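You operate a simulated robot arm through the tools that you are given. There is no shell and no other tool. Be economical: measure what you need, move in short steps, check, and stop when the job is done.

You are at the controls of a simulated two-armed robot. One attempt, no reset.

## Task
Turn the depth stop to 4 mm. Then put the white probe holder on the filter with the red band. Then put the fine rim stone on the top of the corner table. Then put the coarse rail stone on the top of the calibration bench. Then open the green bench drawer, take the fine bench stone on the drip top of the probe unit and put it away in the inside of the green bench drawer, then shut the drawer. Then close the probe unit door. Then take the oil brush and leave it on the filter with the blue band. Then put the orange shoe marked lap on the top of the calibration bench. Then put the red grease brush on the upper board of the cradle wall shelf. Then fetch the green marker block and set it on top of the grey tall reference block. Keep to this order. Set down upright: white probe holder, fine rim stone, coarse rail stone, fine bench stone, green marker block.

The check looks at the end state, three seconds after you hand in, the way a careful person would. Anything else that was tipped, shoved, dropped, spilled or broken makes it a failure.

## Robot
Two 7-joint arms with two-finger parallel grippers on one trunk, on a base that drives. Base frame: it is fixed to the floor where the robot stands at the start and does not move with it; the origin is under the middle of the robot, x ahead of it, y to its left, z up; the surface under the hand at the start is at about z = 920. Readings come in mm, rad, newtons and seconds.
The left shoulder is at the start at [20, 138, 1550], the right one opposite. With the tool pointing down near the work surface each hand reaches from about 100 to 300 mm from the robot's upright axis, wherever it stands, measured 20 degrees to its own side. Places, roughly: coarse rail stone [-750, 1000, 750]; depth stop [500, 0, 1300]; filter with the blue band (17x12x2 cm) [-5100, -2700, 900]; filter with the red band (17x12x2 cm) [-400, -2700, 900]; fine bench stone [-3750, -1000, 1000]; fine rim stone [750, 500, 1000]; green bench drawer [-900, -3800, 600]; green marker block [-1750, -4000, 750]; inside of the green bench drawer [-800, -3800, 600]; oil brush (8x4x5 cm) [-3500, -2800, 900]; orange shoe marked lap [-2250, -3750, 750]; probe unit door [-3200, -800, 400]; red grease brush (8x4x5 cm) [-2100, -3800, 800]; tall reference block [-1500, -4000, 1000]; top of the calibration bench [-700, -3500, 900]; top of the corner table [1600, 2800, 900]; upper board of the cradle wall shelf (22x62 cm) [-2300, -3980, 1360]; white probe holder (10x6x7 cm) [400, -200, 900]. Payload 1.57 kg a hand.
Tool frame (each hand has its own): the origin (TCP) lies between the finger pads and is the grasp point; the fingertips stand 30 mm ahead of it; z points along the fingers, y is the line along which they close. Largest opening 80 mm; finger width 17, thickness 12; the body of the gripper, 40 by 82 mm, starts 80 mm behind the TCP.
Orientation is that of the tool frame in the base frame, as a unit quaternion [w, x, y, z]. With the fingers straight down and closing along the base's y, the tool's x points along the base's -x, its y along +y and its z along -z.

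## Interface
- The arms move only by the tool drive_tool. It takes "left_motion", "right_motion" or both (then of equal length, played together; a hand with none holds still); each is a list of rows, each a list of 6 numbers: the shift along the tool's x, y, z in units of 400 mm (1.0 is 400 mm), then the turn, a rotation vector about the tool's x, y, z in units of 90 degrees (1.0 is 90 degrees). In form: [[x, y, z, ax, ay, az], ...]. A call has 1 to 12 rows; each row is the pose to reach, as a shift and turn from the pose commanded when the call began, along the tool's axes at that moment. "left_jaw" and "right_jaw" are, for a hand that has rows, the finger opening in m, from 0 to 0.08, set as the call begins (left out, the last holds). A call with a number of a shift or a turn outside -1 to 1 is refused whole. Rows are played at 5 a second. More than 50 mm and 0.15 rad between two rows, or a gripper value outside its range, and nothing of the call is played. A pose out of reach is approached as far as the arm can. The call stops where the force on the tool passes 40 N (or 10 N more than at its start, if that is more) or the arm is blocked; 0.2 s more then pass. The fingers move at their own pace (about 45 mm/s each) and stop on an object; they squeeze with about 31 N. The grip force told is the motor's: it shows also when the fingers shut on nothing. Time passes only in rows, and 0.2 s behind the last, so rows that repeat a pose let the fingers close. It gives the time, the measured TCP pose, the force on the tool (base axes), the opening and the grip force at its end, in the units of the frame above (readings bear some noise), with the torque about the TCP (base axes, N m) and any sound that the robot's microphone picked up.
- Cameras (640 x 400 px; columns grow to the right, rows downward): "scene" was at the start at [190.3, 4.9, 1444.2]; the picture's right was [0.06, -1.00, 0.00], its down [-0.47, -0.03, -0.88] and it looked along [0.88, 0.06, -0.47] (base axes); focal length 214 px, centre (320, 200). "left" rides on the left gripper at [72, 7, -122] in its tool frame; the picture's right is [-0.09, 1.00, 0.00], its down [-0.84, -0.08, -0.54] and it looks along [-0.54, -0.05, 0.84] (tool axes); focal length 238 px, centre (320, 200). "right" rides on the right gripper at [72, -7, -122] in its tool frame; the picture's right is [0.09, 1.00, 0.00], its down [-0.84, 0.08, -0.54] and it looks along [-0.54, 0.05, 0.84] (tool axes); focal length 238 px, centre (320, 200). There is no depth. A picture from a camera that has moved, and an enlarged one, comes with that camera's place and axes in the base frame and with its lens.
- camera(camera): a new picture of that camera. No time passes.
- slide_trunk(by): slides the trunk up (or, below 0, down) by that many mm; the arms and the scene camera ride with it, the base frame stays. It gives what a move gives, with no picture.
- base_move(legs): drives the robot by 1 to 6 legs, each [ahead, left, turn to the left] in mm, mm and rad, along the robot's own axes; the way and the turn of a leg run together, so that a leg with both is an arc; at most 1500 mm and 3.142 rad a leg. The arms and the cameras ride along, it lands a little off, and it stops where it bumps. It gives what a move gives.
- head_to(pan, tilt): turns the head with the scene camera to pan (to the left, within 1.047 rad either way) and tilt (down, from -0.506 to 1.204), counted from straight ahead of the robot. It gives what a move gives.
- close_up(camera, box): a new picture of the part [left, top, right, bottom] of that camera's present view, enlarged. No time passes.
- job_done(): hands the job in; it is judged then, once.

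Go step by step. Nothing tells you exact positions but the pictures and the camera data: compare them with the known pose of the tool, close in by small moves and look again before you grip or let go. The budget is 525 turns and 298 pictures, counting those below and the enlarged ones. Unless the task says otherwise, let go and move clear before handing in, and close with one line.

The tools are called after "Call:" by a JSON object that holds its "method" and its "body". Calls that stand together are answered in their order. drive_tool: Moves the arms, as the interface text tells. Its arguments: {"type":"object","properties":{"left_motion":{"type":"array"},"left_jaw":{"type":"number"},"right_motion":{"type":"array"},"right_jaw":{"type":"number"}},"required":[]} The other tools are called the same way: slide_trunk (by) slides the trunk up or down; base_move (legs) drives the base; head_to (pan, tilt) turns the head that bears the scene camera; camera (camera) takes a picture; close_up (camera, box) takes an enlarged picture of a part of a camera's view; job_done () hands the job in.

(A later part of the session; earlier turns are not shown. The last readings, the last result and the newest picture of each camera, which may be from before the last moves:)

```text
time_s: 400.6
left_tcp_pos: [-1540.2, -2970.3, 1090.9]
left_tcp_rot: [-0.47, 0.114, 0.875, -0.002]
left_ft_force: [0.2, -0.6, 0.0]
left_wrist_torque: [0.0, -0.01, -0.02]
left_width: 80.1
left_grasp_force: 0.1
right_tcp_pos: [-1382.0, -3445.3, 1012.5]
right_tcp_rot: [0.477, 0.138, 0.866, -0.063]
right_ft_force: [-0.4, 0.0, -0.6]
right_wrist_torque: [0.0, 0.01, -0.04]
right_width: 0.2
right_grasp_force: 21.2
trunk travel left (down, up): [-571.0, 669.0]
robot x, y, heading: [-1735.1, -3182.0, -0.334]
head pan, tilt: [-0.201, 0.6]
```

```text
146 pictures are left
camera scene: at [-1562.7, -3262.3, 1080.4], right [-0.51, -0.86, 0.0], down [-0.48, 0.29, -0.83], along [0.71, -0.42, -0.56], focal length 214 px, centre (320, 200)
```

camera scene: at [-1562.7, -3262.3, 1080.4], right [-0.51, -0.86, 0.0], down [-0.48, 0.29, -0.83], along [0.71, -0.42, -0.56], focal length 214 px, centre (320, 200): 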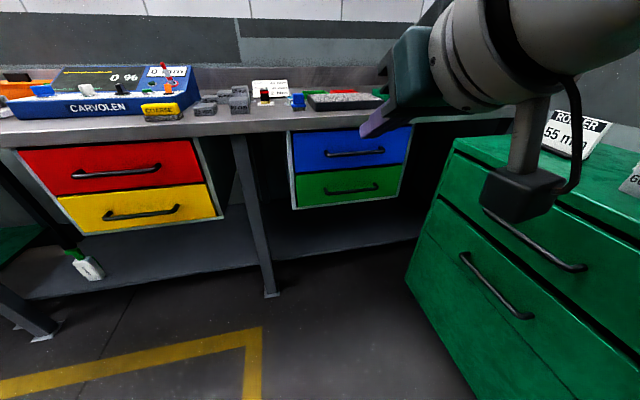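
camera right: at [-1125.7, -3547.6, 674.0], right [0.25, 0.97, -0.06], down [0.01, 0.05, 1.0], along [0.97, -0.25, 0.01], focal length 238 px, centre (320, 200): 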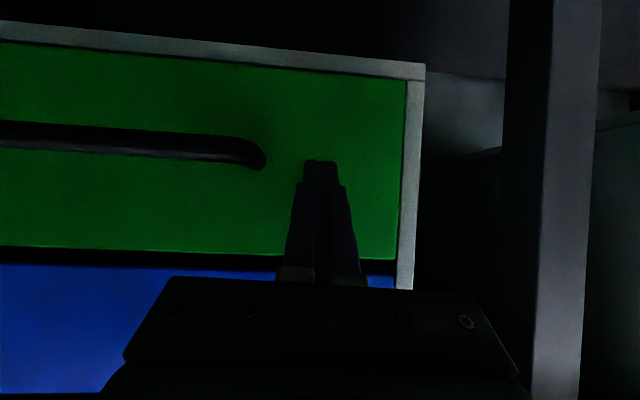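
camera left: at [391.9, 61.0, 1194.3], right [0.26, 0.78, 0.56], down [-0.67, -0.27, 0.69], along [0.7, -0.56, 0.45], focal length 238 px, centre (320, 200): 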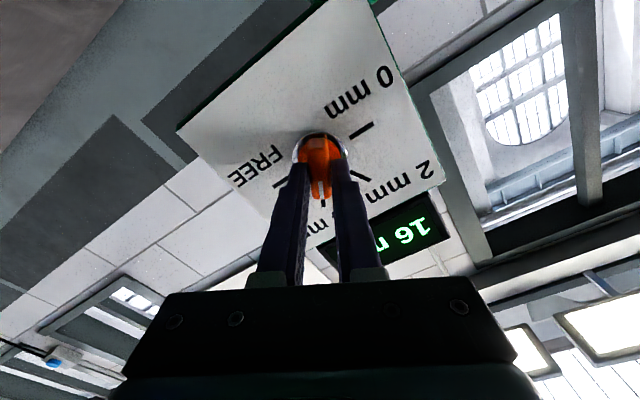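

The drawer is shut. Next I close the probe unit door, driving back around to its front while keeping the hand in this pitched pushing pose.

Call:
{"method": "base_move", "body": {"legs": [[0, 680, 0], [0, 0, 3.14], [1000, 0, 0], [400, 0, 0]]}}

Call:
{"method": "head_to", "body": {"pan": -0.6, "tilt": 0.4}}

Call:
{"method": "camera", "body": {"camera": "scene"}}

```text
time_s: 418.3
left_tcp_pos: [-3008.7, -2293.2, 1091.3]
left_tcp_rot: [-0.003, 0.875, -0.115, 0.469]
left_ft_force: [0.1, 0.6, -0.7]
left_wrist_torque: [-0.03, -0.04, 0.05]
left_width: 79.8
left_grasp_force: 0.0
right_tcp_pos: [-3164.1, -1816.5, 1010.8]
right_tcp_rot: [-0.064, 0.866, -0.14, -0.477]
right_ft_force: [-0.5, -0.6, 0.6]
right_wrist_torque: [-0.01, 0.04, -0.02]
right_width: 0.0
right_grasp_force: 21.6
trunk travel left (down, up): [-571.0, 669.0]
robot x, y, heading: [-2811.9, -2078.6, 2.802]
head pan, tilt: [-0.201, 0.6]
```

```text
time_s: 419.2
left_tcp_pos: [-3009.6, -2292.6, 1090.6]
left_tcp_rot: [-0.001, 0.876, -0.116, 0.469]
left_ft_force: [0.2, 0.1, 0.1]
left_wrist_torque: [0.01, -0.01, 0.0]
left_width: 79.9
left_grasp_force: 0.0
right_tcp_pos: [-3165.1, -1815.9, 1012.3]
right_tcp_rot: [-0.064, 0.865, -0.14, -0.477]
right_ft_force: [-1.1, -0.1, 0.4]
right_wrist_torque: [0.02, 0.01, 0.01]
right_width: 0.0
right_grasp_force: 21.4
trunk travel left (down, up): [-571.0, 669.0]
robot x, y, heading: [-2813.0, -2076.1, 2.799]
head pan, tilt: [-0.6, 0.4]
```

```text
145 pictures are left
camera scene: at [-2964.4, -1972.2, 1098.5], right [0.81, 0.59, 0.0], down [0.23, -0.31, -0.92], along [-0.54, 0.74, -0.39], focal length 214 px, centre (320, 200)
```

scene: 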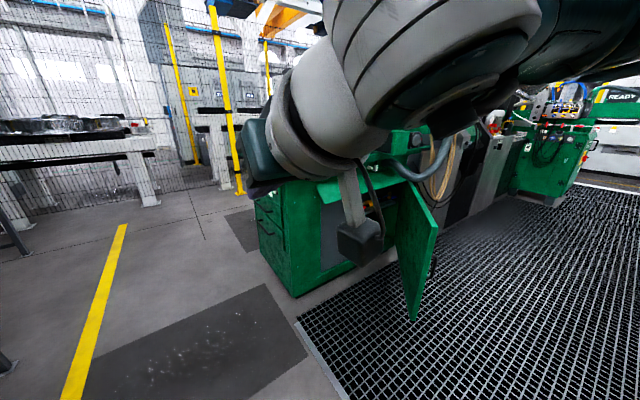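

Call:
{"method": "close_up", "body": {"camera": "scene", "box": [330, 150, 480, 340]}}

```text
2.11 times, centred on (405, 245) of scene
camera zoom: at [-2964.4, -1972.2, 1098.5], right [0.81, 0.59, 0.0], down [0.23, -0.31, -0.92], along [-0.54, 0.74, -0.39], focal length 452 px, centre (141, 105)
```

zoom: 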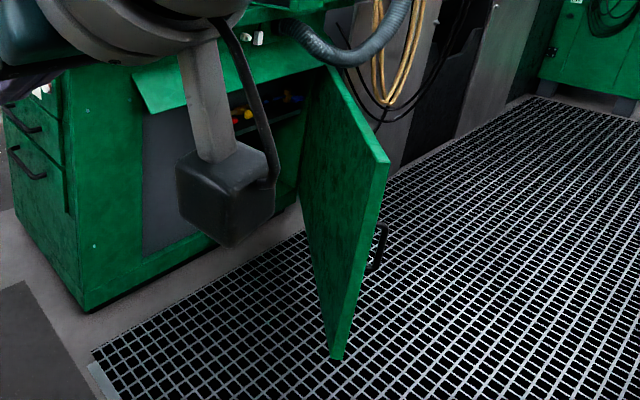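

From here I see the door: hinge near lateral -2900 and along -1690, open about 50°. I strafe to its outer side and lower the hand.

Call:
{"method": "base_move", "body": {"legs": [[0, -806, 0]]}}

Call:
{"method": "slide_trunk", "body": {"by": -400}}

Call:
{"method": "slide_trunk", "body": {"by": -100}}

Call:
{"method": "head_to", "body": {"pan": 0.1, "tilt": 0.2}}

Call:
{"method": "camera", "body": {"camera": "scene"}}

Call:
{"method": "camera", "body": {"camera": "right"}}

```text
time_s: 423.7
left_tcp_pos: [-2723.1, -1495.3, 1090.6]
left_tcp_rot: [0.005, 0.873, -0.13, 0.47]
left_ft_force: [0.1, -0.1, -0.1]
left_wrist_torque: [-0.01, -0.02, 0.0]
left_width: 79.8
left_grasp_force: 0.1
right_tcp_pos: [-2861.8, -1016.8, 1011.2]
right_tcp_rot: [-0.072, 0.863, -0.154, -0.476]
right_ft_force: [-0.7, -0.1, -0.3]
right_wrist_torque: [-0.01, 0.0, -0.01]
right_width: 0.0
right_grasp_force: 21.7
trunk travel left (down, up): [-571.0, 669.0]
robot x, y, heading: [-2522.2, -1288.0, 2.769]
head pan, tilt: [-0.6, 0.4]
```

```text
time_s: 427.7
left_tcp_pos: [-2718.7, -1494.1, 828.0]
left_tcp_rot: [-0.003, 0.871, -0.133, 0.473]
left_ft_force: [0.8, 0.6, -0.5]
left_wrist_torque: [0.02, 0.01, 0.0]
left_width: 79.9
left_grasp_force: 0.1
right_tcp_pos: [-2858.0, -1013.0, 757.2]
right_tcp_rot: [-0.08, 0.865, -0.148, -0.473]
right_ft_force: [0.3, -0.1, -0.3]
right_wrist_torque: [-0.03, 0.01, -0.01]
right_width: 0.0
right_grasp_force: 21.6
trunk travel left (down, up): [-313.0, 927.0]
robot x, y, heading: [-2531.0, -1302.9, 2.771]
head pan, tilt: [-0.6, 0.4]
stopped: the arm was blocked; the commanded pose is now the measured one
```

```text
time_s: 429.2
left_tcp_pos: [-2717.5, -1493.3, 826.9]
left_tcp_rot: [-0.004, 0.871, -0.133, 0.474]
left_ft_force: [0.2, 0.0, -0.2]
left_wrist_torque: [0.0, 0.02, 0.0]
left_width: 79.9
left_grasp_force: 0.1
right_tcp_pos: [-2858.4, -1012.6, 756.4]
right_tcp_rot: [-0.08, 0.866, -0.147, -0.472]
right_ft_force: [0.4, -0.7, 0.1]
right_wrist_torque: [0.0, 0.0, -0.01]
right_width: 0.1
right_grasp_force: 21.4
trunk travel left (down, up): [-312.0, 928.0]
robot x, y, heading: [-2529.8, -1307.9, 2.773]
head pan, tilt: [-0.6, 0.4]
stopped: the arm was blocked; the commanded pose is now the measured one
```

```text
time_s: 430.3
left_tcp_pos: [-2719.0, -1493.1, 825.8]
left_tcp_rot: [-0.004, 0.871, -0.134, 0.472]
left_ft_force: [0.5, -0.3, -0.7]
left_wrist_torque: [0.01, 0.0, -0.03]
left_width: 79.9
left_grasp_force: 0.1
right_tcp_pos: [-2858.3, -1010.4, 755.5]
right_tcp_rot: [-0.082, 0.865, -0.148, -0.472]
right_ft_force: [-0.2, 0.1, 0.6]
right_wrist_torque: [0.02, -0.02, 0.0]
right_width: 0.2
right_grasp_force: 21.1
trunk travel left (down, up): [-312.0, 928.0]
robot x, y, heading: [-2527.4, -1310.5, 2.773]
head pan, tilt: [0.099, 0.201]
```

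```text
143 pictures are left
camera scene: at [-2701.4, -1226.4, 858.3], right [0.27, 0.96, 0.02], down [0.2, -0.03, -0.98], along [-0.94, 0.27, -0.2], focal length 214 px, centre (320, 200)
```

scene: 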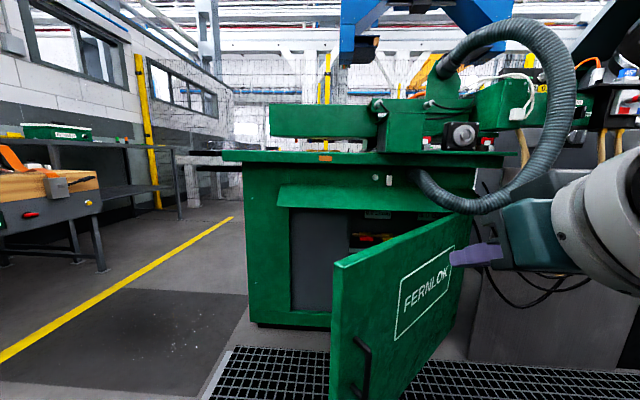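

```text
142 pictures are left
camera right: at [-2721.4, -1052.0, 759.9], right [-0.28, -0.96, -0.08], down [-0.02, -0.08, 1.0], along [-0.96, 0.29, 0.0], focal length 238 px, centre (320, 200)
```

right: 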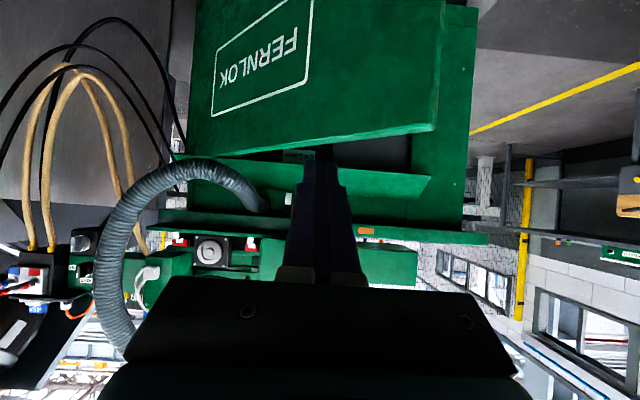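

The right elbow came down on the hopper beside the robot. I raise a little, then switch to a tool-down pose that reaches lower with the elbow kept high.

Call:
{"method": "slide_trunk", "body": {"by": 60}}

Call:
{"method": "head_to", "body": {"pan": -1.0, "tilt": 0.5}}

Call:
{"method": "camera", "body": {"camera": "scene"}}

```text
time_s: 431.3
left_tcp_pos: [-2730.2, -1513.9, 891.8]
left_tcp_rot: [0.006, 0.873, -0.13, 0.47]
left_ft_force: [0.3, 0.2, -0.8]
left_wrist_torque: [0.01, 0.01, -0.03]
left_width: 80.0
left_grasp_force: 0.0
right_tcp_pos: [-2870.4, -1034.7, 814.0]
right_tcp_rot: [-0.072, 0.863, -0.153, -0.477]
right_ft_force: [0.8, 0.9, -0.4]
right_wrist_torque: [-0.02, 0.03, 0.01]
right_width: 0.1
right_grasp_force: 21.5
trunk travel left (down, up): [-372.0, 868.0]
robot x, y, heading: [-2530.2, -1310.5, 2.773]
head pan, tilt: [0.099, 0.201]
```

```text
time_s: 432.6
left_tcp_pos: [-2730.1, -1515.0, 892.4]
left_tcp_rot: [0.006, 0.873, -0.13, 0.47]
left_ft_force: [0.1, -0.2, 0.4]
left_wrist_torque: [-0.01, 0.0, 0.0]
left_width: 79.9
left_grasp_force: 0.3
right_tcp_pos: [-2870.1, -1034.8, 814.1]
right_tcp_rot: [-0.072, 0.863, -0.154, -0.476]
right_ft_force: [0.0, 1.6, 0.0]
right_wrist_torque: [0.02, 0.02, 0.02]
right_width: 0.0
right_grasp_force: 21.3
trunk travel left (down, up): [-372.0, 868.0]
robot x, y, heading: [-2531.2, -1307.5, 2.77]
head pan, tilt: [-1.0, 0.499]
```

```text
141 pictures are left
camera scene: at [-2641.4, -1184.3, 890.8], right [0.98, 0.2, 0.0], down [0.09, -0.47, -0.88], along [-0.17, 0.86, -0.48], focal length 214 px, centre (320, 200)
```

scene: 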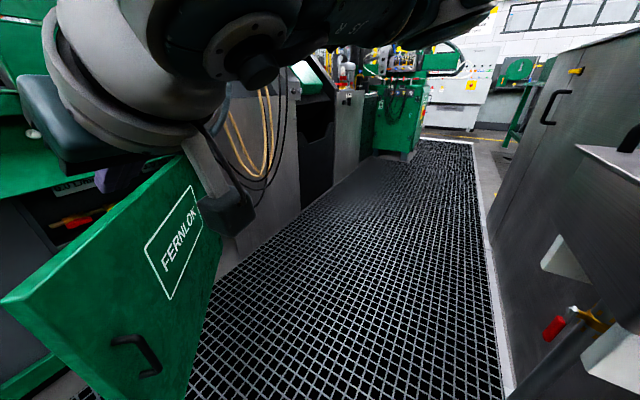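

Call:
{"method": "drive_tool", "body": {"right_motion": [[0, 0, 0, 0, 0.09, 0], [0, 0, 0, 0, 0.18, 0], [0, 0, 0, 0, 0.27, 0], [0, 0, 0, 0, 0.36, 0], [0, 0, 0, 0, 0.45, 0], [0, 0, 0, 0, 0.54, 0], [0, 0, 0, 0, 0.63, 0]]}}

Call:
{"method": "head_to", "body": {"pan": 0.0, "tilt": 0.5}}

Call:
{"method": "camera", "body": {"camera": "scene"}}

Call:
{"method": "camera", "body": {"camera": "right"}}

```text
time_s: 434.2
left_tcp_pos: [-2731.0, -1514.2, 893.1]
left_tcp_rot: [0.005, 0.874, -0.129, 0.469]
left_ft_force: [-0.3, 0.0, 0.0]
left_wrist_torque: [0.01, -0.07, 0.02]
left_width: 80.1
left_grasp_force: 0.1
right_tcp_pos: [-2870.4, -1035.9, 813.1]
right_tcp_rot: [0.01, 0.986, -0.169, -0.007]
right_ft_force: [1.2, 0.1, 0.3]
right_wrist_torque: [0.02, 0.03, -0.01]
right_width: 0.0
right_grasp_force: 21.2
trunk travel left (down, up): [-372.0, 868.0]
robot x, y, heading: [-2526.9, -1307.9, 2.767]
head pan, tilt: [-1.0, 0.499]
```

```text
time_s: 435.5
left_tcp_pos: [-2731.1, -1514.3, 893.4]
left_tcp_rot: [0.004, 0.874, -0.129, 0.469]
left_ft_force: [1.1, 0.1, 1.0]
left_wrist_torque: [0.02, -0.02, -0.02]
left_width: 79.9
left_grasp_force: 0.0
right_tcp_pos: [-2869.0, -1035.1, 813.3]
right_tcp_rot: [0.01, 0.985, -0.169, -0.009]
right_ft_force: [-0.2, 0.4, 0.9]
right_wrist_torque: [0.0, 0.0, 0.01]
right_width: 0.0
right_grasp_force: 20.8
trunk travel left (down, up): [-372.0, 868.0]
robot x, y, heading: [-2527.8, -1307.6, 2.771]
head pan, tilt: [0.0, 0.499]
```

```text
140 pictures are left
camera scene: at [-2708.1, -1240.3, 890.8], right [0.37, 0.93, 0.0], down [0.45, -0.17, -0.88], along [-0.82, 0.32, -0.48], focal length 214 px, centre (320, 200)
```

scene: 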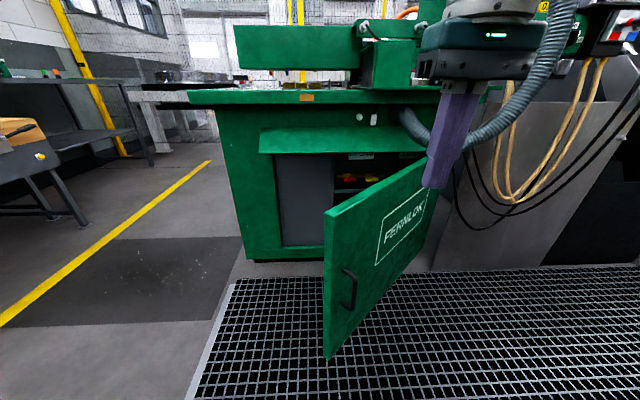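

```text
139 pictures are left
camera right: at [-2797.0, -1051.1, 932.4], right [-0.24, -0.97, 0.02], down [-0.8, 0.21, 0.56], along [-0.54, 0.12, -0.83], focal length 238 px, centre (320, 200)
```

right: 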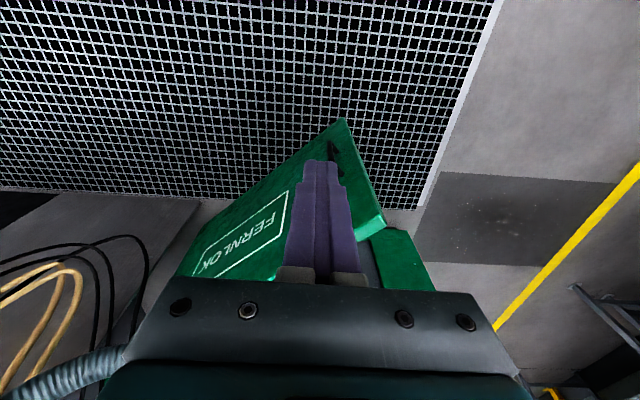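

Call:
{"method": "drive_tool", "body": {"right_motion": [[0, 0, 0.1, 0, 0, 0], [0, 0, 0.2, 0, 0, 0], [0, 0, 0.3, 0, 0, 0], [0, 0, 0.4, 0, 0, 0], [0, 0, 0.5, 0, 0, 0]]}}

Call:
{"method": "camera", "body": {"camera": "scene"}}

```text
time_s: 436.7
left_tcp_pos: [-2731.3, -1514.9, 892.1]
left_tcp_rot: [0.005, 0.873, -0.129, 0.47]
left_ft_force: [-0.1, 1.0, -0.5]
left_wrist_torque: [0.0, -0.04, -0.04]
left_width: 80.0
left_grasp_force: 0.0
right_tcp_pos: [-2872.8, -1038.2, 612.5]
right_tcp_rot: [0.01, 0.986, -0.168, -0.009]
right_ft_force: [-0.5, 0.2, 0.0]
right_wrist_torque: [0.01, 0.0, -0.06]
right_width: 0.2
right_grasp_force: 21.6
trunk travel left (down, up): [-372.0, 868.0]
robot x, y, heading: [-2532.2, -1307.6, 2.765]
head pan, tilt: [0.0, 0.499]
```

```text
138 pictures are left
camera scene: at [-2708.0, -1240.9, 890.8], right [0.36, 0.93, 0.0], down [0.45, -0.17, -0.88], along [-0.82, 0.32, -0.48], focal length 214 px, centre (320, 200)
```

scene: 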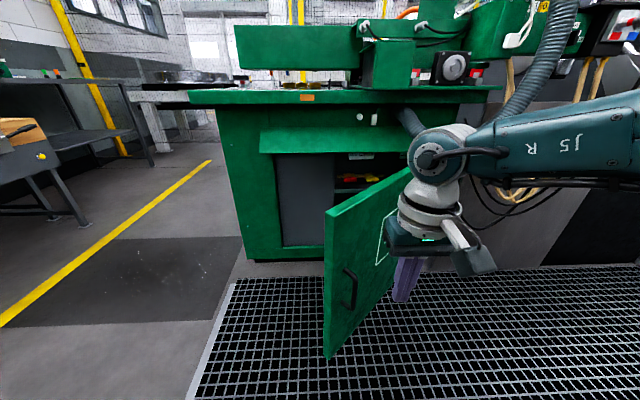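

The fingers are now on the door's outer side. I push by driving forward.

Call:
{"method": "base_move", "body": {"legs": [[200, 30, 0], [120, 30, 0]]}}

Call:
{"method": "camera", "body": {"camera": "scene"}}

```text
time_s: 439.1
left_tcp_pos: [-3043.2, -1458.8, 891.9]
left_tcp_rot: [0.004, 0.874, -0.126, 0.469]
left_ft_force: [-0.6, 0.1, -0.1]
left_wrist_torque: [0.05, 0.0, -0.02]
left_width: 79.9
left_grasp_force: 0.0
right_tcp_pos: [-3188.3, -981.3, 613.7]
right_tcp_rot: [0.01, 0.986, -0.166, -0.009]
right_ft_force: [0.0, 0.3, -0.6]
right_wrist_torque: [0.0, 0.02, -0.01]
right_width: 0.0
right_grasp_force: 21.6
trunk travel left (down, up): [-372.0, 868.0]
robot x, y, heading: [-2843.8, -1253.6, 2.777]
head pan, tilt: [0.0, 0.499]
```

```text
137 pictures are left
camera scene: at [-3021.7, -1184.6, 890.9], right [0.36, 0.93, 0.0], down [0.45, -0.17, -0.88], along [-0.82, 0.31, -0.48], focal length 214 px, centre (320, 200)
```

scene: 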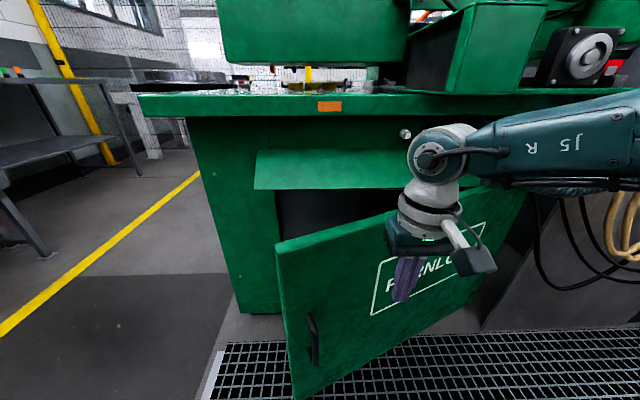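

The door is partly closed. Before the flap gets in the way I back off, re-pitch the hand forward and lower the trunk for the final push.

Call:
{"method": "base_move", "body": {"legs": [[-120, 0, 0]]}}

Call:
{"method": "drive_tool", "body": {"right_motion": [[0, 0, -0.1, 0, 0, 0], [0, 0, -0.2, 0, 0, 0], [0, 0, -0.3, 0, 0, 0], [0, 0, -0.4, 0, 0, 0], [0, 0, -0.5, 0, 0, 0]]}}

Call:
{"method": "drive_tool", "body": {"right_motion": [[0, 0, 0, 0, -0.09, 0], [0, 0, 0, 0, -0.18, 0], [0, 0, 0, 0, -0.27, 0], [0, 0, 0, 0, -0.36, 0], [0, 0, 0, 0, -0.45, 0], [0, 0, 0, 0, -0.54, 0], [0, 0, 0, 0, -0.62, 0]]}}

Call:
{"method": "slide_trunk", "body": {"by": -230}}

Call:
{"method": "camera", "body": {"camera": "scene"}}

```text
time_s: 440.4
left_tcp_pos: [-2931.1, -1502.1, 892.5]
left_tcp_rot: [0.003, 0.874, -0.126, 0.469]
left_ft_force: [-0.6, 0.5, 0.3]
left_wrist_torque: [0.01, 0.01, -0.03]
left_width: 80.2
left_grasp_force: 0.0
right_tcp_pos: [-3077.2, -1024.9, 611.9]
right_tcp_rot: [0.009, 0.986, -0.164, -0.008]
right_ft_force: [0.0, -0.8, -0.2]
right_wrist_torque: [0.0, -0.03, 0.0]
right_width: 0.0
right_grasp_force: 21.4
trunk travel left (down, up): [-372.0, 868.0]
robot x, y, heading: [-2733.7, -1294.9, 2.78]
head pan, tilt: [0.0, 0.499]
```

```text
time_s: 441.6
left_tcp_pos: [-2931.7, -1502.0, 892.9]
left_tcp_rot: [0.004, 0.874, -0.126, 0.469]
left_ft_force: [0.0, 0.1, 0.6]
left_wrist_torque: [-0.01, -0.02, -0.03]
left_width: 79.9
left_grasp_force: 0.1
right_tcp_pos: [-3072.6, -1022.5, 813.0]
right_tcp_rot: [0.01, 0.986, -0.165, -0.009]
right_ft_force: [0.5, 0.3, 0.6]
right_wrist_torque: [0.0, -0.04, 0.0]
right_width: 0.0
right_grasp_force: 20.9
trunk travel left (down, up): [-372.0, 868.0]
robot x, y, heading: [-2731.9, -1294.9, 2.774]
head pan, tilt: [0.0, 0.499]
```

```text
time_s: 443.2
left_tcp_pos: [-2931.7, -1501.6, 892.1]
left_tcp_rot: [0.005, 0.873, -0.126, 0.47]
left_ft_force: [0.2, -0.6, 0.3]
left_wrist_torque: [-0.02, 0.0, 0.02]
left_width: 79.9
left_grasp_force: 0.2
right_tcp_pos: [-3072.7, -1021.5, 812.0]
right_tcp_rot: [-0.068, 0.867, -0.15, -0.47]
right_ft_force: [0.6, 0.4, -0.1]
right_wrist_torque: [0.02, -0.01, -0.04]
right_width: 0.0
right_grasp_force: 20.6
trunk travel left (down, up): [-372.0, 868.0]
robot x, y, heading: [-2727.9, -1292.0, 2.781]
head pan, tilt: [0.0, 0.499]
```

```text
time_s: 445.6
left_tcp_pos: [-2932.7, -1501.7, 662.8]
left_tcp_rot: [0.004, 0.874, -0.127, 0.47]
left_ft_force: [-0.3, 0.6, -0.6]
left_wrist_torque: [0.0, 0.01, 0.02]
left_width: 79.5
left_grasp_force: 0.1
right_tcp_pos: [-3073.2, -1022.1, 583.5]
right_tcp_rot: [-0.069, 0.867, -0.151, -0.469]
right_ft_force: [0.0, -0.9, 0.2]
right_wrist_torque: [0.0, 0.03, -0.02]
right_width: 0.0
right_grasp_force: 21.2
trunk travel left (down, up): [-142.0, 1098.0]
robot x, y, heading: [-2735.0, -1292.7, 2.775]
head pan, tilt: [0.0, 0.499]
```

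```text
136 pictures are left
camera scene: at [-2911.1, -1227.1, 660.8], right [0.36, 0.93, 0.0], down [0.45, -0.17, -0.88], along [-0.82, 0.31, -0.48], focal length 214 px, centre (320, 200)
```

scene: 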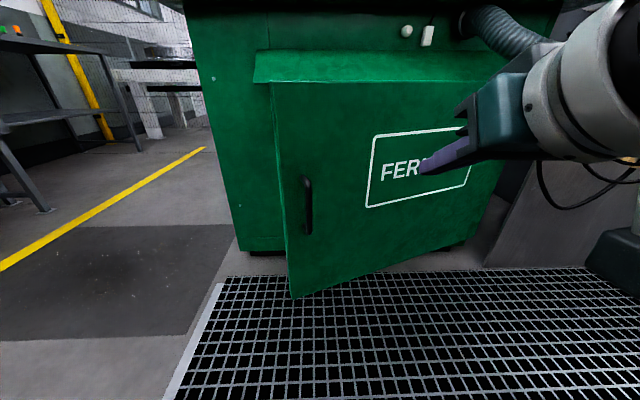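

Call:
{"method": "base_move", "body": {"legs": [[150, 60, 0], [90, 0, 0]]}}

Call:
{"method": "camera", "body": {"camera": "scene"}}

```text
time_s: 447.7
left_tcp_pos: [-3182.3, -1468.6, 662.2]
left_tcp_rot: [0.004, 0.874, -0.127, 0.469]
left_ft_force: [0.0, -1.0, 0.2]
left_wrist_torque: [0.0, 0.0, 0.0]
left_width: 79.8
left_grasp_force: 0.0
right_tcp_pos: [-3321.7, -989.3, 582.6]
right_tcp_rot: [-0.069, 0.868, -0.151, -0.468]
right_ft_force: [-0.4, -0.3, 0.9]
right_wrist_torque: [-0.08, 0.03, -0.02]
right_width: 0.0
right_grasp_force: 21.0
trunk travel left (down, up): [-142.0, 1098.0]
robot x, y, heading: [-2980.1, -1263.8, 2.777]
head pan, tilt: [0.0, 0.499]
```

```text
135 pictures are left
camera scene: at [-3159.8, -1194.4, 660.7], right [0.36, 0.93, 0.0], down [0.45, -0.17, -0.88], along [-0.82, 0.31, -0.48], focal length 214 px, centre (320, 200)
```

scene: 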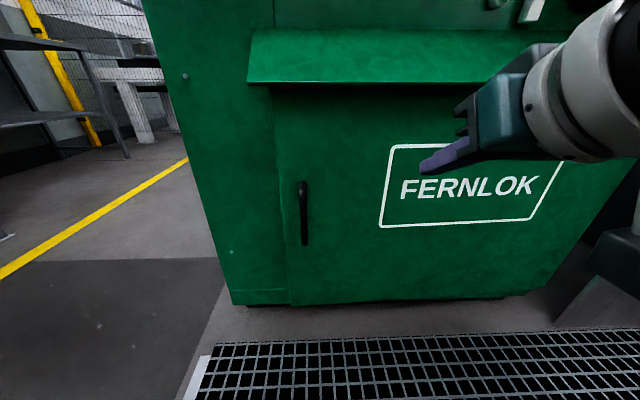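

Call:
{"method": "base_move", "body": {"legs": [[35, 0, 0]]}}

Call:
{"method": "drive_tool", "body": {"right_motion": [[-0.01, 0, 0.02, 0, 0, 0], [-0.02, 0, 0.04, 0, 0, 0], [-0.03, 0, 0.06, 0, 0, 0]]}}

Call:
{"method": "camera", "body": {"camera": "scene"}}

```text
time_s: 448.6
left_tcp_pos: [-3210.1, -1456.5, 662.8]
left_tcp_rot: [0.006, 0.873, -0.128, 0.471]
left_ft_force: [0.7, -0.1, 0.5]
left_wrist_torque: [0.01, 0.02, -0.02]
left_width: 79.7
left_grasp_force: 0.0
right_tcp_pos: [-3352.0, -976.9, 582.5]
right_tcp_rot: [-0.069, 0.868, -0.152, -0.467]
right_ft_force: [0.2, -0.5, -0.4]
right_wrist_torque: [-0.02, 0.03, 0.04]
right_width: 0.0
right_grasp_force: 21.2
trunk travel left (down, up): [-142.0, 1098.0]
robot x, y, heading: [-3016.2, -1251.7, 2.779]
head pan, tilt: [0.0, 0.499]
```

```text
time_s: 449.4
left_tcp_pos: [-3214.6, -1456.2, 662.6]
left_tcp_rot: [0.004, 0.874, -0.127, 0.47]
left_ft_force: [-0.3, -0.9, 0.1]
left_wrist_torque: [0.03, 0.03, 0.0]
left_width: 80.2
left_grasp_force: 0.1
right_tcp_pos: [-3382.0, -966.7, 577.9]
right_tcp_rot: [-0.068, 0.868, -0.15, -0.468]
right_ft_force: [0.1, -0.8, 0.3]
right_wrist_torque: [0.02, 0.02, -0.01]
right_width: 0.0
right_grasp_force: 21.6
trunk travel left (down, up): [-142.0, 1098.0]
robot x, y, heading: [-3016.4, -1249.3, 2.777]
head pan, tilt: [0.0, 0.499]
```

```text
134 pictures are left
camera scene: at [-3193.6, -1181.3, 660.9], right [0.36, 0.93, 0.0], down [0.45, -0.17, -0.88], along [-0.82, 0.32, -0.48], focal length 214 px, centre (320, 200)
```

scene: 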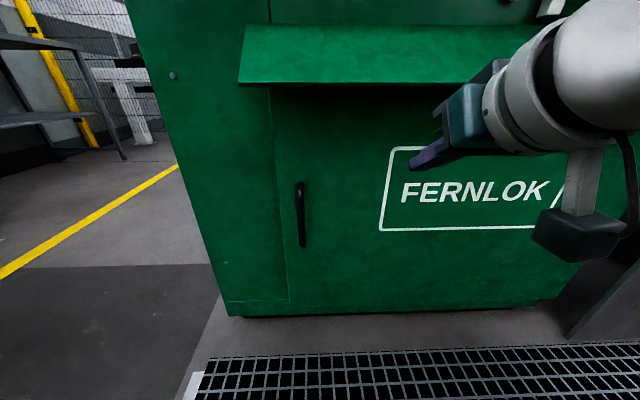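

Call:
{"method": "drive_tool", "body": {"right_motion": [[-0.01, 0, 0.02, 0, 0, 0], [-0.02, 0, 0.04, 0, 0, 0], [-0.03, 0, 0.06, 0, 0, 0]]}}

Call:
{"method": "camera", "body": {"camera": "right"}}

Call:
{"method": "close_up", "body": {"camera": "scene", "box": [220, 60, 480, 330]}}

```text
time_s: 450.2
left_tcp_pos: [-3214.8, -1456.5, 662.5]
left_tcp_rot: [0.004, 0.873, -0.127, 0.47]
left_ft_force: [0.3, 0.0, -0.8]
left_wrist_torque: [0.0, -0.04, 0.0]
left_width: 80.0
left_grasp_force: 0.0
right_tcp_pos: [-3407.8, -959.9, 573.5]
right_tcp_rot: [-0.069, 0.867, -0.151, -0.469]
right_ft_force: [-0.3, 1.1, -1.2]
right_wrist_torque: [0.04, 0.0, 0.01]
right_width: 0.0
right_grasp_force: 21.5
trunk travel left (down, up): [-142.0, 1098.0]
robot x, y, heading: [-3010.8, -1250.6, 2.774]
head pan, tilt: [0.0, 0.499]
```

```text
133 pictures are left
camera right: at [-3271.0, -999.8, 580.2], right [-0.28, -0.96, -0.05], down [-0.03, -0.05, 1.0], along [-0.96, 0.28, -0.01], focal length 238 px, centre (320, 200)
```

right: 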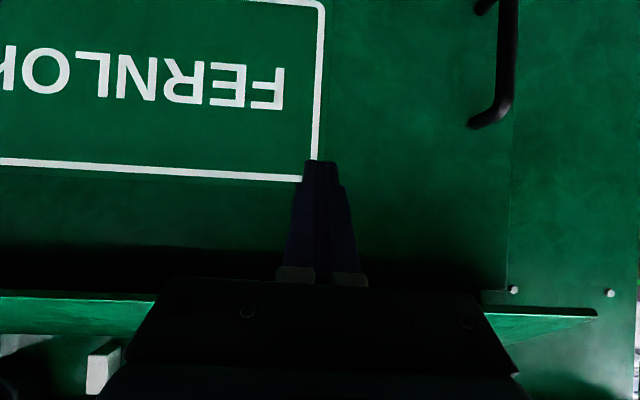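

```text
1.48 times, centred on (350, 195) of scene
camera zoom: at [-3193.4, -1181.4, 660.8], right [0.36, 0.93, 0.0], down [0.45, -0.17, -0.88], along [-0.82, 0.32, -0.48], focal length 318 px, centre (276, 207)
```

zoom: 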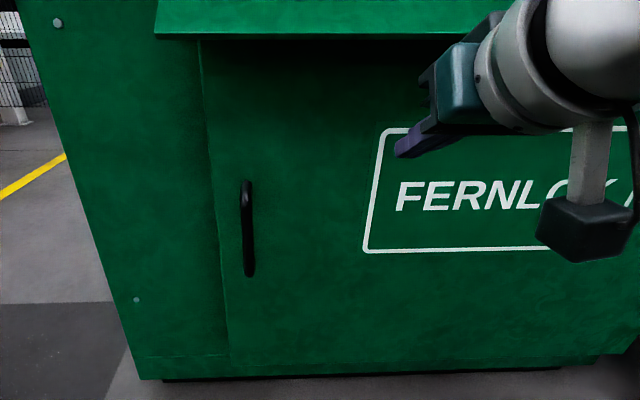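

Call:
{"method": "drive_tool", "body": {"right_motion": [[-0.015, 0, 0.025, 0, 0, 0], [-0.03, 0, 0.05, 0, 0, 0], [-0.045, 0, 0.075, 0, 0, 0]]}}

Call:
{"method": "close_up", "body": {"camera": "scene", "box": [220, 60, 480, 330]}}

```text
time_s: 451.0
left_tcp_pos: [-3213.4, -1456.6, 662.1]
left_tcp_rot: [0.005, 0.874, -0.127, 0.47]
left_ft_force: [-0.2, 0.6, 0.8]
left_wrist_torque: [0.02, -0.04, 0.01]
left_width: 79.8
left_grasp_force: 0.1
right_tcp_pos: [-3439.9, -948.9, 574.0]
right_tcp_rot: [-0.069, 0.867, -0.151, -0.469]
right_ft_force: [0.2, -0.1, 0.7]
right_wrist_torque: [0.01, 0.01, -0.02]
right_width: 0.0
right_grasp_force: 21.4
trunk travel left (down, up): [-142.0, 1098.0]
robot x, y, heading: [-3014.8, -1249.3, 2.771]
head pan, tilt: [0.0, 0.499]
```

```text
1.48 times, centred on (350, 195) of scene
camera zoom: at [-3193.5, -1181.4, 660.8], right [0.36, 0.93, 0.0], down [0.45, -0.17, -0.88], along [-0.82, 0.32, -0.48], focal length 318 px, centre (276, 207)
```

zoom: 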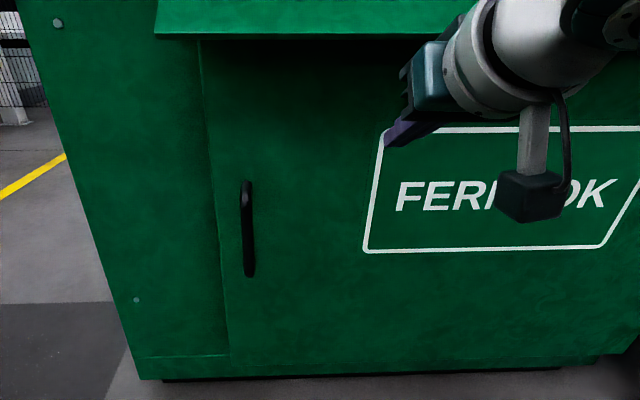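

Call:
{"method": "drive_tool", "body": {"right_motion": [[-0.01, 0, 0.02, 0, 0, 0], [-0.02, 0, 0.04, 0, 0, 0], [-0.03, 0, 0.06, 0, 0, 0], [-0.04, 0, 0.08, 0, 0, 0]]}}

Call:
{"method": "camera", "body": {"camera": "right"}}

```text
time_s: 452.0
left_tcp_pos: [-3213.0, -1454.3, 664.4]
left_tcp_rot: [0.005, 0.873, -0.127, 0.47]
left_ft_force: [-0.3, 0.4, 0.5]
left_wrist_torque: [0.02, 0.04, -0.01]
left_width: 80.1
left_grasp_force: 0.1
right_tcp_pos: [-3471.8, -936.3, 569.3]
right_tcp_rot: [-0.069, 0.867, -0.151, -0.469]
right_ft_force: [8.0, -1.4, 2.8]
right_wrist_torque: [0.0, 0.04, -0.08]
right_width: 0.0
right_grasp_force: 21.3
trunk travel left (down, up): [-142.0, 1098.0]
robot x, y, heading: [-3015.4, -1251.1, 2.776]
head pan, tilt: [0.0, 0.499]
```

```text
130 pictures are left
camera right: at [-3335.3, -977.0, 576.2], right [-0.28, -0.96, -0.05], down [-0.03, -0.05, 1.0], along [-0.96, 0.28, -0.01], focal length 238 px, centre (320, 200)
```

right: 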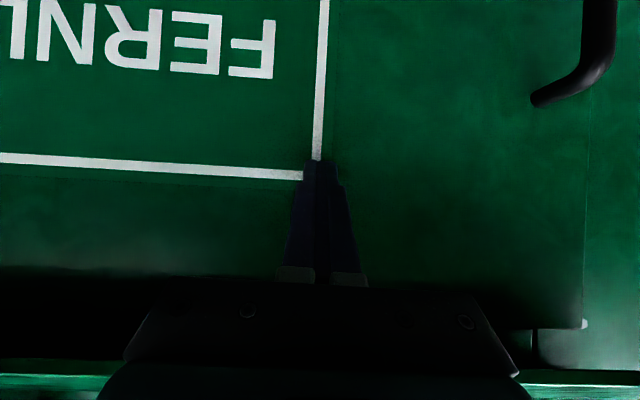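

Contact now at 8 N. I push a little more to make sure it's fully closed.

Call:
{"method": "drive_tool", "body": {"right_motion": [[-0.006, 0, 0.012, 0, 0, 0], [-0.012, 0, 0.024, 0, 0, 0], [-0.016, 0, 0.034, 0, 0, 0]]}}

Call:
{"method": "close_up", "body": {"camera": "scene", "box": [220, 60, 480, 330]}}

```text
time_s: 452.7
left_tcp_pos: [-3203.9, -1457.1, 661.9]
left_tcp_rot: [0.005, 0.872, -0.127, 0.473]
left_ft_force: [0.1, 0.0, -0.4]
left_wrist_torque: [-0.02, 0.01, -0.03]
left_width: 80.3
left_grasp_force: 0.0
right_tcp_pos: [-3472.0, -936.9, 567.7]
right_tcp_rot: [-0.066, 0.87, -0.149, -0.465]
right_ft_force: [30.7, -8.6, 10.1]
right_wrist_torque: [0.24, -0.07, -0.06]
right_width: 0.0
right_grasp_force: 21.2
trunk travel left (down, up): [-142.0, 1098.0]
robot x, y, heading: [-3012.8, -1247.6, 2.773]
head pan, tilt: [0.0, 0.499]
stopped in row 3 (right hand): the force on the tool passed its limit at 52 N (the readings are from after the stop); the commanded pose is now the measured one
```

```text
1.48 times, centred on (350, 195) of scene
camera zoom: at [-3183.3, -1182.6, 659.5], right [0.36, 0.93, 0.0], down [0.45, -0.17, -0.87], along [-0.82, 0.32, -0.48], focal length 318 px, centre (276, 207)
```

zoom: 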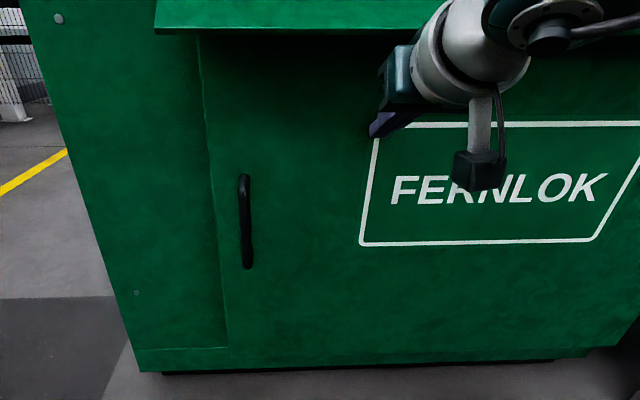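

The door is closed firmly. I retreat and raise the trunk, then head for the oil brush.

Call:
{"method": "base_move", "body": {"legs": [[-150, 30, 0]]}}

Call:
{"method": "slide_trunk", "body": {"by": 400}}

Call:
{"method": "slide_trunk", "body": {"by": 100}}

Call:
{"method": "drive_tool", "body": {"right_motion": [[0, 0, 0, 0, 0.09, 0], [0, 0, 0, 0, 0.18, 0], [0, 0, 0, 0, 0.27, 0], [0, 0, 0, 0, 0.36, 0], [0, 0, 0, 0, 0.45, 0], [0, 0, 0, 0, 0.54, 0], [0, 0, 0, 0, 0.62, 0]], "right_jaw": 0.08}}

Call:
{"method": "camera", "body": {"camera": "scene"}}

```text
time_s: 454.0
left_tcp_pos: [-3089.6, -1534.3, 663.1]
left_tcp_rot: [0.004, 0.874, -0.128, 0.469]
left_ft_force: [0.6, 0.8, 0.2]
left_wrist_torque: [-0.01, -0.02, -0.03]
left_width: 80.1
left_grasp_force: 0.1
right_tcp_pos: [-3356.2, -1011.3, 572.2]
right_tcp_rot: [-0.068, 0.867, -0.152, -0.469]
right_ft_force: [0.3, -0.3, 0.5]
right_wrist_torque: [-0.01, 0.04, -0.02]
right_width: 0.0
right_grasp_force: 21.2
trunk travel left (down, up): [-142.0, 1098.0]
robot x, y, heading: [-2888.4, -1331.0, 2.769]
head pan, tilt: [0.0, 0.499]
```

```text
time_s: 457.9
left_tcp_pos: [-3089.0, -1535.3, 1063.3]
left_tcp_rot: [0.005, 0.873, -0.129, 0.47]
left_ft_force: [0.1, -0.3, 0.1]
left_wrist_torque: [0.0, 0.0, 0.04]
left_width: 80.3
left_grasp_force: 0.0
right_tcp_pos: [-3354.0, -1011.9, 970.7]
right_tcp_rot: [-0.069, 0.867, -0.153, -0.47]
right_ft_force: [0.9, -0.8, -0.5]
right_wrist_torque: [0.01, 0.01, 0.01]
right_width: 0.3
right_grasp_force: 20.8
trunk travel left (down, up): [-542.0, 698.0]
robot x, y, heading: [-2889.9, -1331.5, 2.771]
head pan, tilt: [0.0, 0.499]
```

```text
time_s: 459.2
left_tcp_pos: [-3089.0, -1534.6, 1162.4]
left_tcp_rot: [0.006, 0.873, -0.128, 0.471]
left_ft_force: [0.6, -0.4, 0.1]
left_wrist_torque: [0.01, 0.03, 0.0]
left_width: 80.1
left_grasp_force: 0.1
right_tcp_pos: [-3355.4, -1011.9, 1072.5]
right_tcp_rot: [-0.068, 0.867, -0.152, -0.469]
right_ft_force: [-0.9, -0.2, 0.3]
right_wrist_torque: [-0.01, 0.0, -0.01]
right_width: 0.0
right_grasp_force: 20.8
trunk travel left (down, up): [-642.0, 598.0]
robot x, y, heading: [-2892.2, -1332.0, 2.77]
head pan, tilt: [0.0, 0.499]
```

```text
time_s: 460.8
left_tcp_pos: [-3088.4, -1536.2, 1162.3]
left_tcp_rot: [0.005, 0.873, -0.128, 0.47]
left_ft_force: [0.9, 0.2, -0.4]
left_wrist_torque: [-0.01, -0.01, -0.02]
left_width: 80.1
left_grasp_force: 0.0
right_tcp_pos: [-3298.5, -1038.9, 1070.9]
right_tcp_rot: [0.009, 0.986, -0.167, -0.027]
right_ft_force: [0.6, -0.1, -0.3]
right_wrist_torque: [-0.03, 0.02, -0.01]
right_width: 80.0
right_grasp_force: 0.0
right hand out of reach, approached as far as the arm can: row 5, 6, 7
trunk travel left (down, up): [-642.0, 598.0]
robot x, y, heading: [-2889.2, -1329.6, 2.771]
head pan, tilt: [0.0, 0.499]
```

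```text
128 pictures are left
camera scene: at [-3066.8, -1261.3, 1160.8], right [0.36, 0.93, 0.0], down [0.45, -0.17, -0.88], along [-0.82, 0.32, -0.48], focal length 214 px, centre (320, 200)
```

scene: 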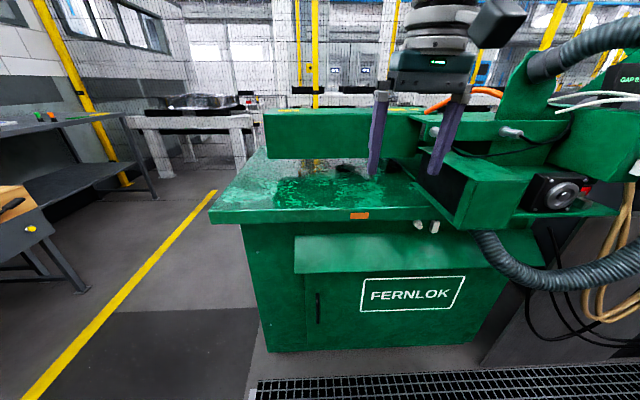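

Call:
{"method": "base_move", "body": {"legs": [[-60, 650, 0], [0, 0, 1.6]]}}

Call:
{"method": "head_to", "body": {"pan": -0.1, "tilt": 0.35}}

Call:
{"method": "camera", "body": {"camera": "scene"}}

```text
time_s: 468.2
left_tcp_pos: [-2874.4, -2161.1, 1162.5]
left_tcp_rot: [-0.322, 0.719, 0.513, 0.342]
left_ft_force: [0.1, -0.2, -0.1]
left_wrist_torque: [0.0, 0.02, 0.01]
left_width: 79.9
left_grasp_force: 0.1
right_tcp_pos: [-3378.7, -2353.8, 1070.3]
right_tcp_rot: [0.025, 0.826, 0.563, -0.015]
right_ft_force: [0.9, -0.2, 0.4]
right_wrist_torque: [0.01, -0.02, -0.01]
right_width: 80.1
right_grasp_force: 0.1
trunk travel left (down, up): [-642.0, 598.0]
robot x, y, heading: [-3074.8, -1953.6, -1.98]
head pan, tilt: [0.0, 0.499]
```

```text
time_s: 468.9
left_tcp_pos: [-2874.5, -2162.2, 1161.7]
left_tcp_rot: [-0.322, 0.719, 0.513, 0.342]
left_ft_force: [0.8, -0.9, 0.4]
left_wrist_torque: [-0.01, -0.01, 0.04]
left_width: 79.8
left_grasp_force: 0.0
right_tcp_pos: [-3379.4, -2352.7, 1071.3]
right_tcp_rot: [0.027, 0.826, 0.563, -0.015]
right_ft_force: [-0.5, 0.4, -0.5]
right_wrist_torque: [-0.01, 0.02, -0.01]
right_width: 80.2
right_grasp_force: 0.1
trunk travel left (down, up): [-642.0, 598.0]
robot x, y, heading: [-3070.5, -1954.0, -1.982]
head pan, tilt: [-0.099, 0.351]
```

```text
127 pictures are left
camera scene: at [-3158.3, -2128.2, 1174.4], right [-0.87, 0.49, 0.0], down [0.17, 0.3, -0.94], along [-0.46, -0.82, -0.34], focal length 214 px, centre (320, 200)
```

scene: 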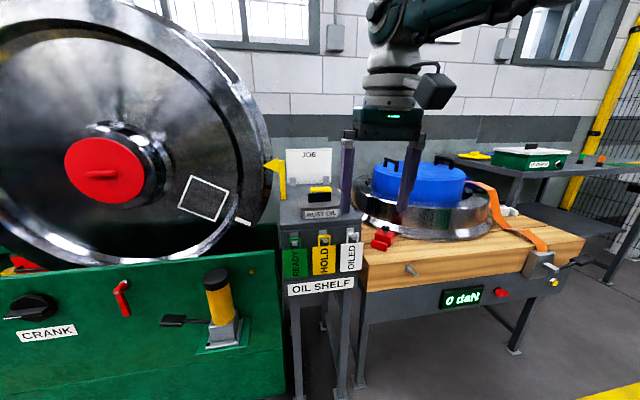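

Call:
{"method": "close_up", "body": {"camera": "scene", "box": [250, 130, 420, 260]}}

Call:
{"method": "close_up", "body": {"camera": "scene", "box": [430, 120, 640, 270]}}

```text
3.08 times, centred on (335, 195) of scene
camera zoom: at [-3158.3, -2128.2, 1174.4], right [-0.87, 0.49, 0.0], down [0.17, 0.3, -0.94], along [-0.46, -0.82, -0.34], focal length 660 px, centre (274, 215)
```

zoom: 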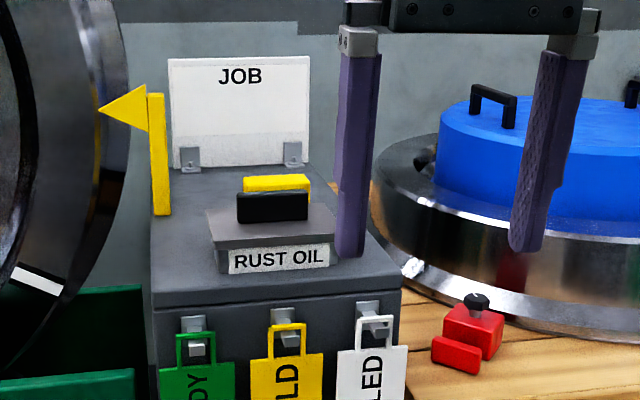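

```text
2.67 times, centred on (535, 195) of scene
camera zoom: at [-3158.3, -2128.2, 1174.4], right [-0.87, 0.49, 0.0], down [0.17, 0.3, -0.94], along [-0.46, -0.82, -0.34], focal length 572 px, centre (-253, 213)
```

zoom: 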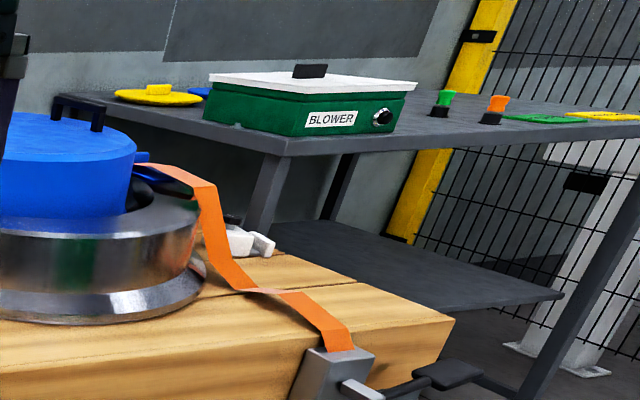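

The yellow-topped oil brush is on the oil shelf behind the RUST OIL box, near (-3530, -2783, 935). I first straighten and lower the left hand so it doesn't stick out forward.

Call:
{"method": "drive_tool", "body": {"left_motion": [[-0.034, 0, 0.023, 0, -0.0833, 0], [-0.068, 0, 0.047, 0, -0.1667, 0], [-0.1025, 0, 0.07, 0, -0.25, 0], [-0.137, 0, 0.093, 0, -0.333, 0], [-0.171, 0, 0.117, 0, -0.4167, 0], [-0.205, 0, 0.14, 0, -0.5, 0]]}}

Call:
{"method": "base_move", "body": {"legs": [[300, 0, 0.075]]}}

Call:
{"method": "head_to", "body": {"pan": -0.2, "tilt": 0.5}}

Call:
{"method": "camera", "body": {"camera": "scene"}}

```text
time_s: 470.3
left_tcp_pos: [-2876.9, -2197.7, 1063.2]
left_tcp_rot: [-0.101, 0.794, 0.597, 0.041]
left_ft_force: [-0.4, 0.1, -0.1]
left_wrist_torque: [0.03, 0.02, 0.0]
left_width: 79.9
left_grasp_force: 0.0
left hand out of reach, approached as far as the arm can: row 5, 6
right_tcp_pos: [-3379.0, -2352.8, 1070.7]
right_tcp_rot: [0.026, 0.826, 0.563, -0.015]
right_ft_force: [0.2, -0.4, -0.5]
right_wrist_torque: [0.03, 0.02, -0.01]
right_width: 80.0
right_grasp_force: 0.1
trunk travel left (down, up): [-642.0, 598.0]
robot x, y, heading: [-3076.1, -1956.0, -1.98]
head pan, tilt: [-0.099, 0.351]
```

```text
time_s: 472.3
left_tcp_pos: [-2967.7, -2456.9, 1063.3]
left_tcp_rot: [-0.104, 0.772, 0.626, 0.037]
left_ft_force: [-0.2, 0.9, 0.3]
left_wrist_torque: [0.02, 0.0, 0.02]
left_width: 79.7
left_grasp_force: 0.1
right_tcp_pos: [-3456.1, -2650.2, 1070.5]
right_tcp_rot: [0.026, 0.804, 0.594, -0.015]
right_ft_force: [-0.3, -0.6, 0.2]
right_wrist_torque: [-0.02, -0.04, 0.0]
right_width: 80.0
right_grasp_force: 0.0
trunk travel left (down, up): [-642.0, 598.0]
robot x, y, heading: [-3178.7, -2229.3, -1.906]
head pan, tilt: [-0.099, 0.351]
```

```text
time_s: 473.0
left_tcp_pos: [-2966.7, -2457.1, 1064.1]
left_tcp_rot: [-0.103, 0.772, 0.626, 0.037]
left_ft_force: [-1.2, -0.1, 0.2]
left_wrist_torque: [0.04, 0.0, 0.03]
left_width: 79.9
left_grasp_force: 0.0
right_tcp_pos: [-3457.3, -2649.3, 1071.8]
right_tcp_rot: [0.026, 0.804, 0.595, -0.014]
right_ft_force: [0.7, -0.3, 0.6]
right_wrist_torque: [0.02, -0.01, -0.02]
right_width: 80.0
right_grasp_force: 0.0
trunk travel left (down, up): [-642.0, 598.0]
robot x, y, heading: [-3181.5, -2230.5, -1.905]
head pan, tilt: [-0.201, 0.499]
```

```text
124 pictures are left
camera scene: at [-3259.8, -2402.9, 1160.8], right [-0.86, 0.51, 0.0], down [0.24, 0.41, -0.88], along [-0.45, -0.76, -0.48], focal length 214 px, centre (320, 200)
```

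scene: 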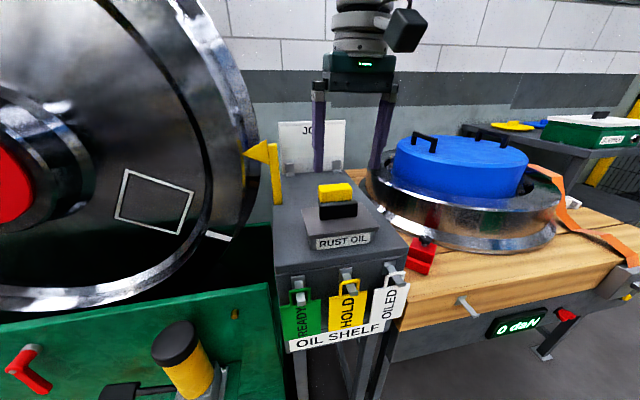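

Call:
{"method": "close_up", "body": {"camera": "scene", "box": [250, 140, 410, 270]}}

Call:
{"method": "camera", "body": {"camera": "right"}}

```text
3.08 times, centred on (330, 205) of scene
camera zoom: at [-3259.8, -2402.9, 1160.8], right [-0.86, 0.51, 0.0], down [0.24, 0.41, -0.88], along [-0.45, -0.76, -0.48], focal length 660 px, centre (289, 185)
```

zoom: 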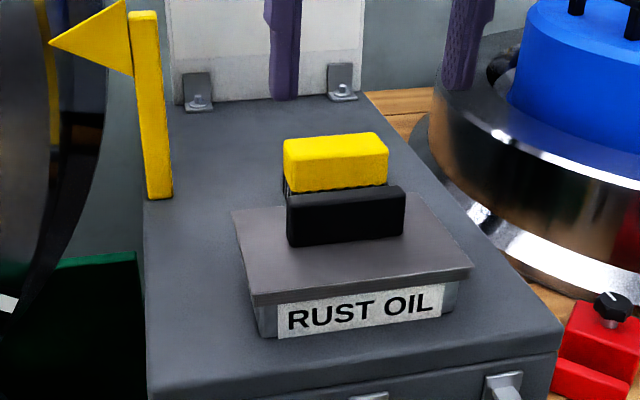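

```text
122 pictures are left
camera right: at [-3441.8, -2572.6, 1187.4], right [0.98, -0.2, 0.02], down [-0.18, -0.79, 0.59], along [-0.1, -0.58, -0.81], focal length 238 px, centre (320, 200)
```

right: 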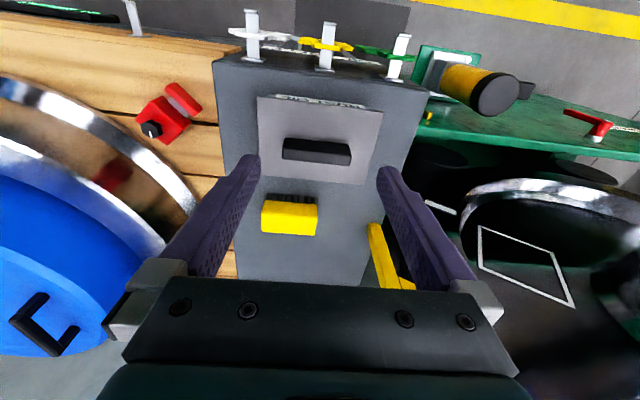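

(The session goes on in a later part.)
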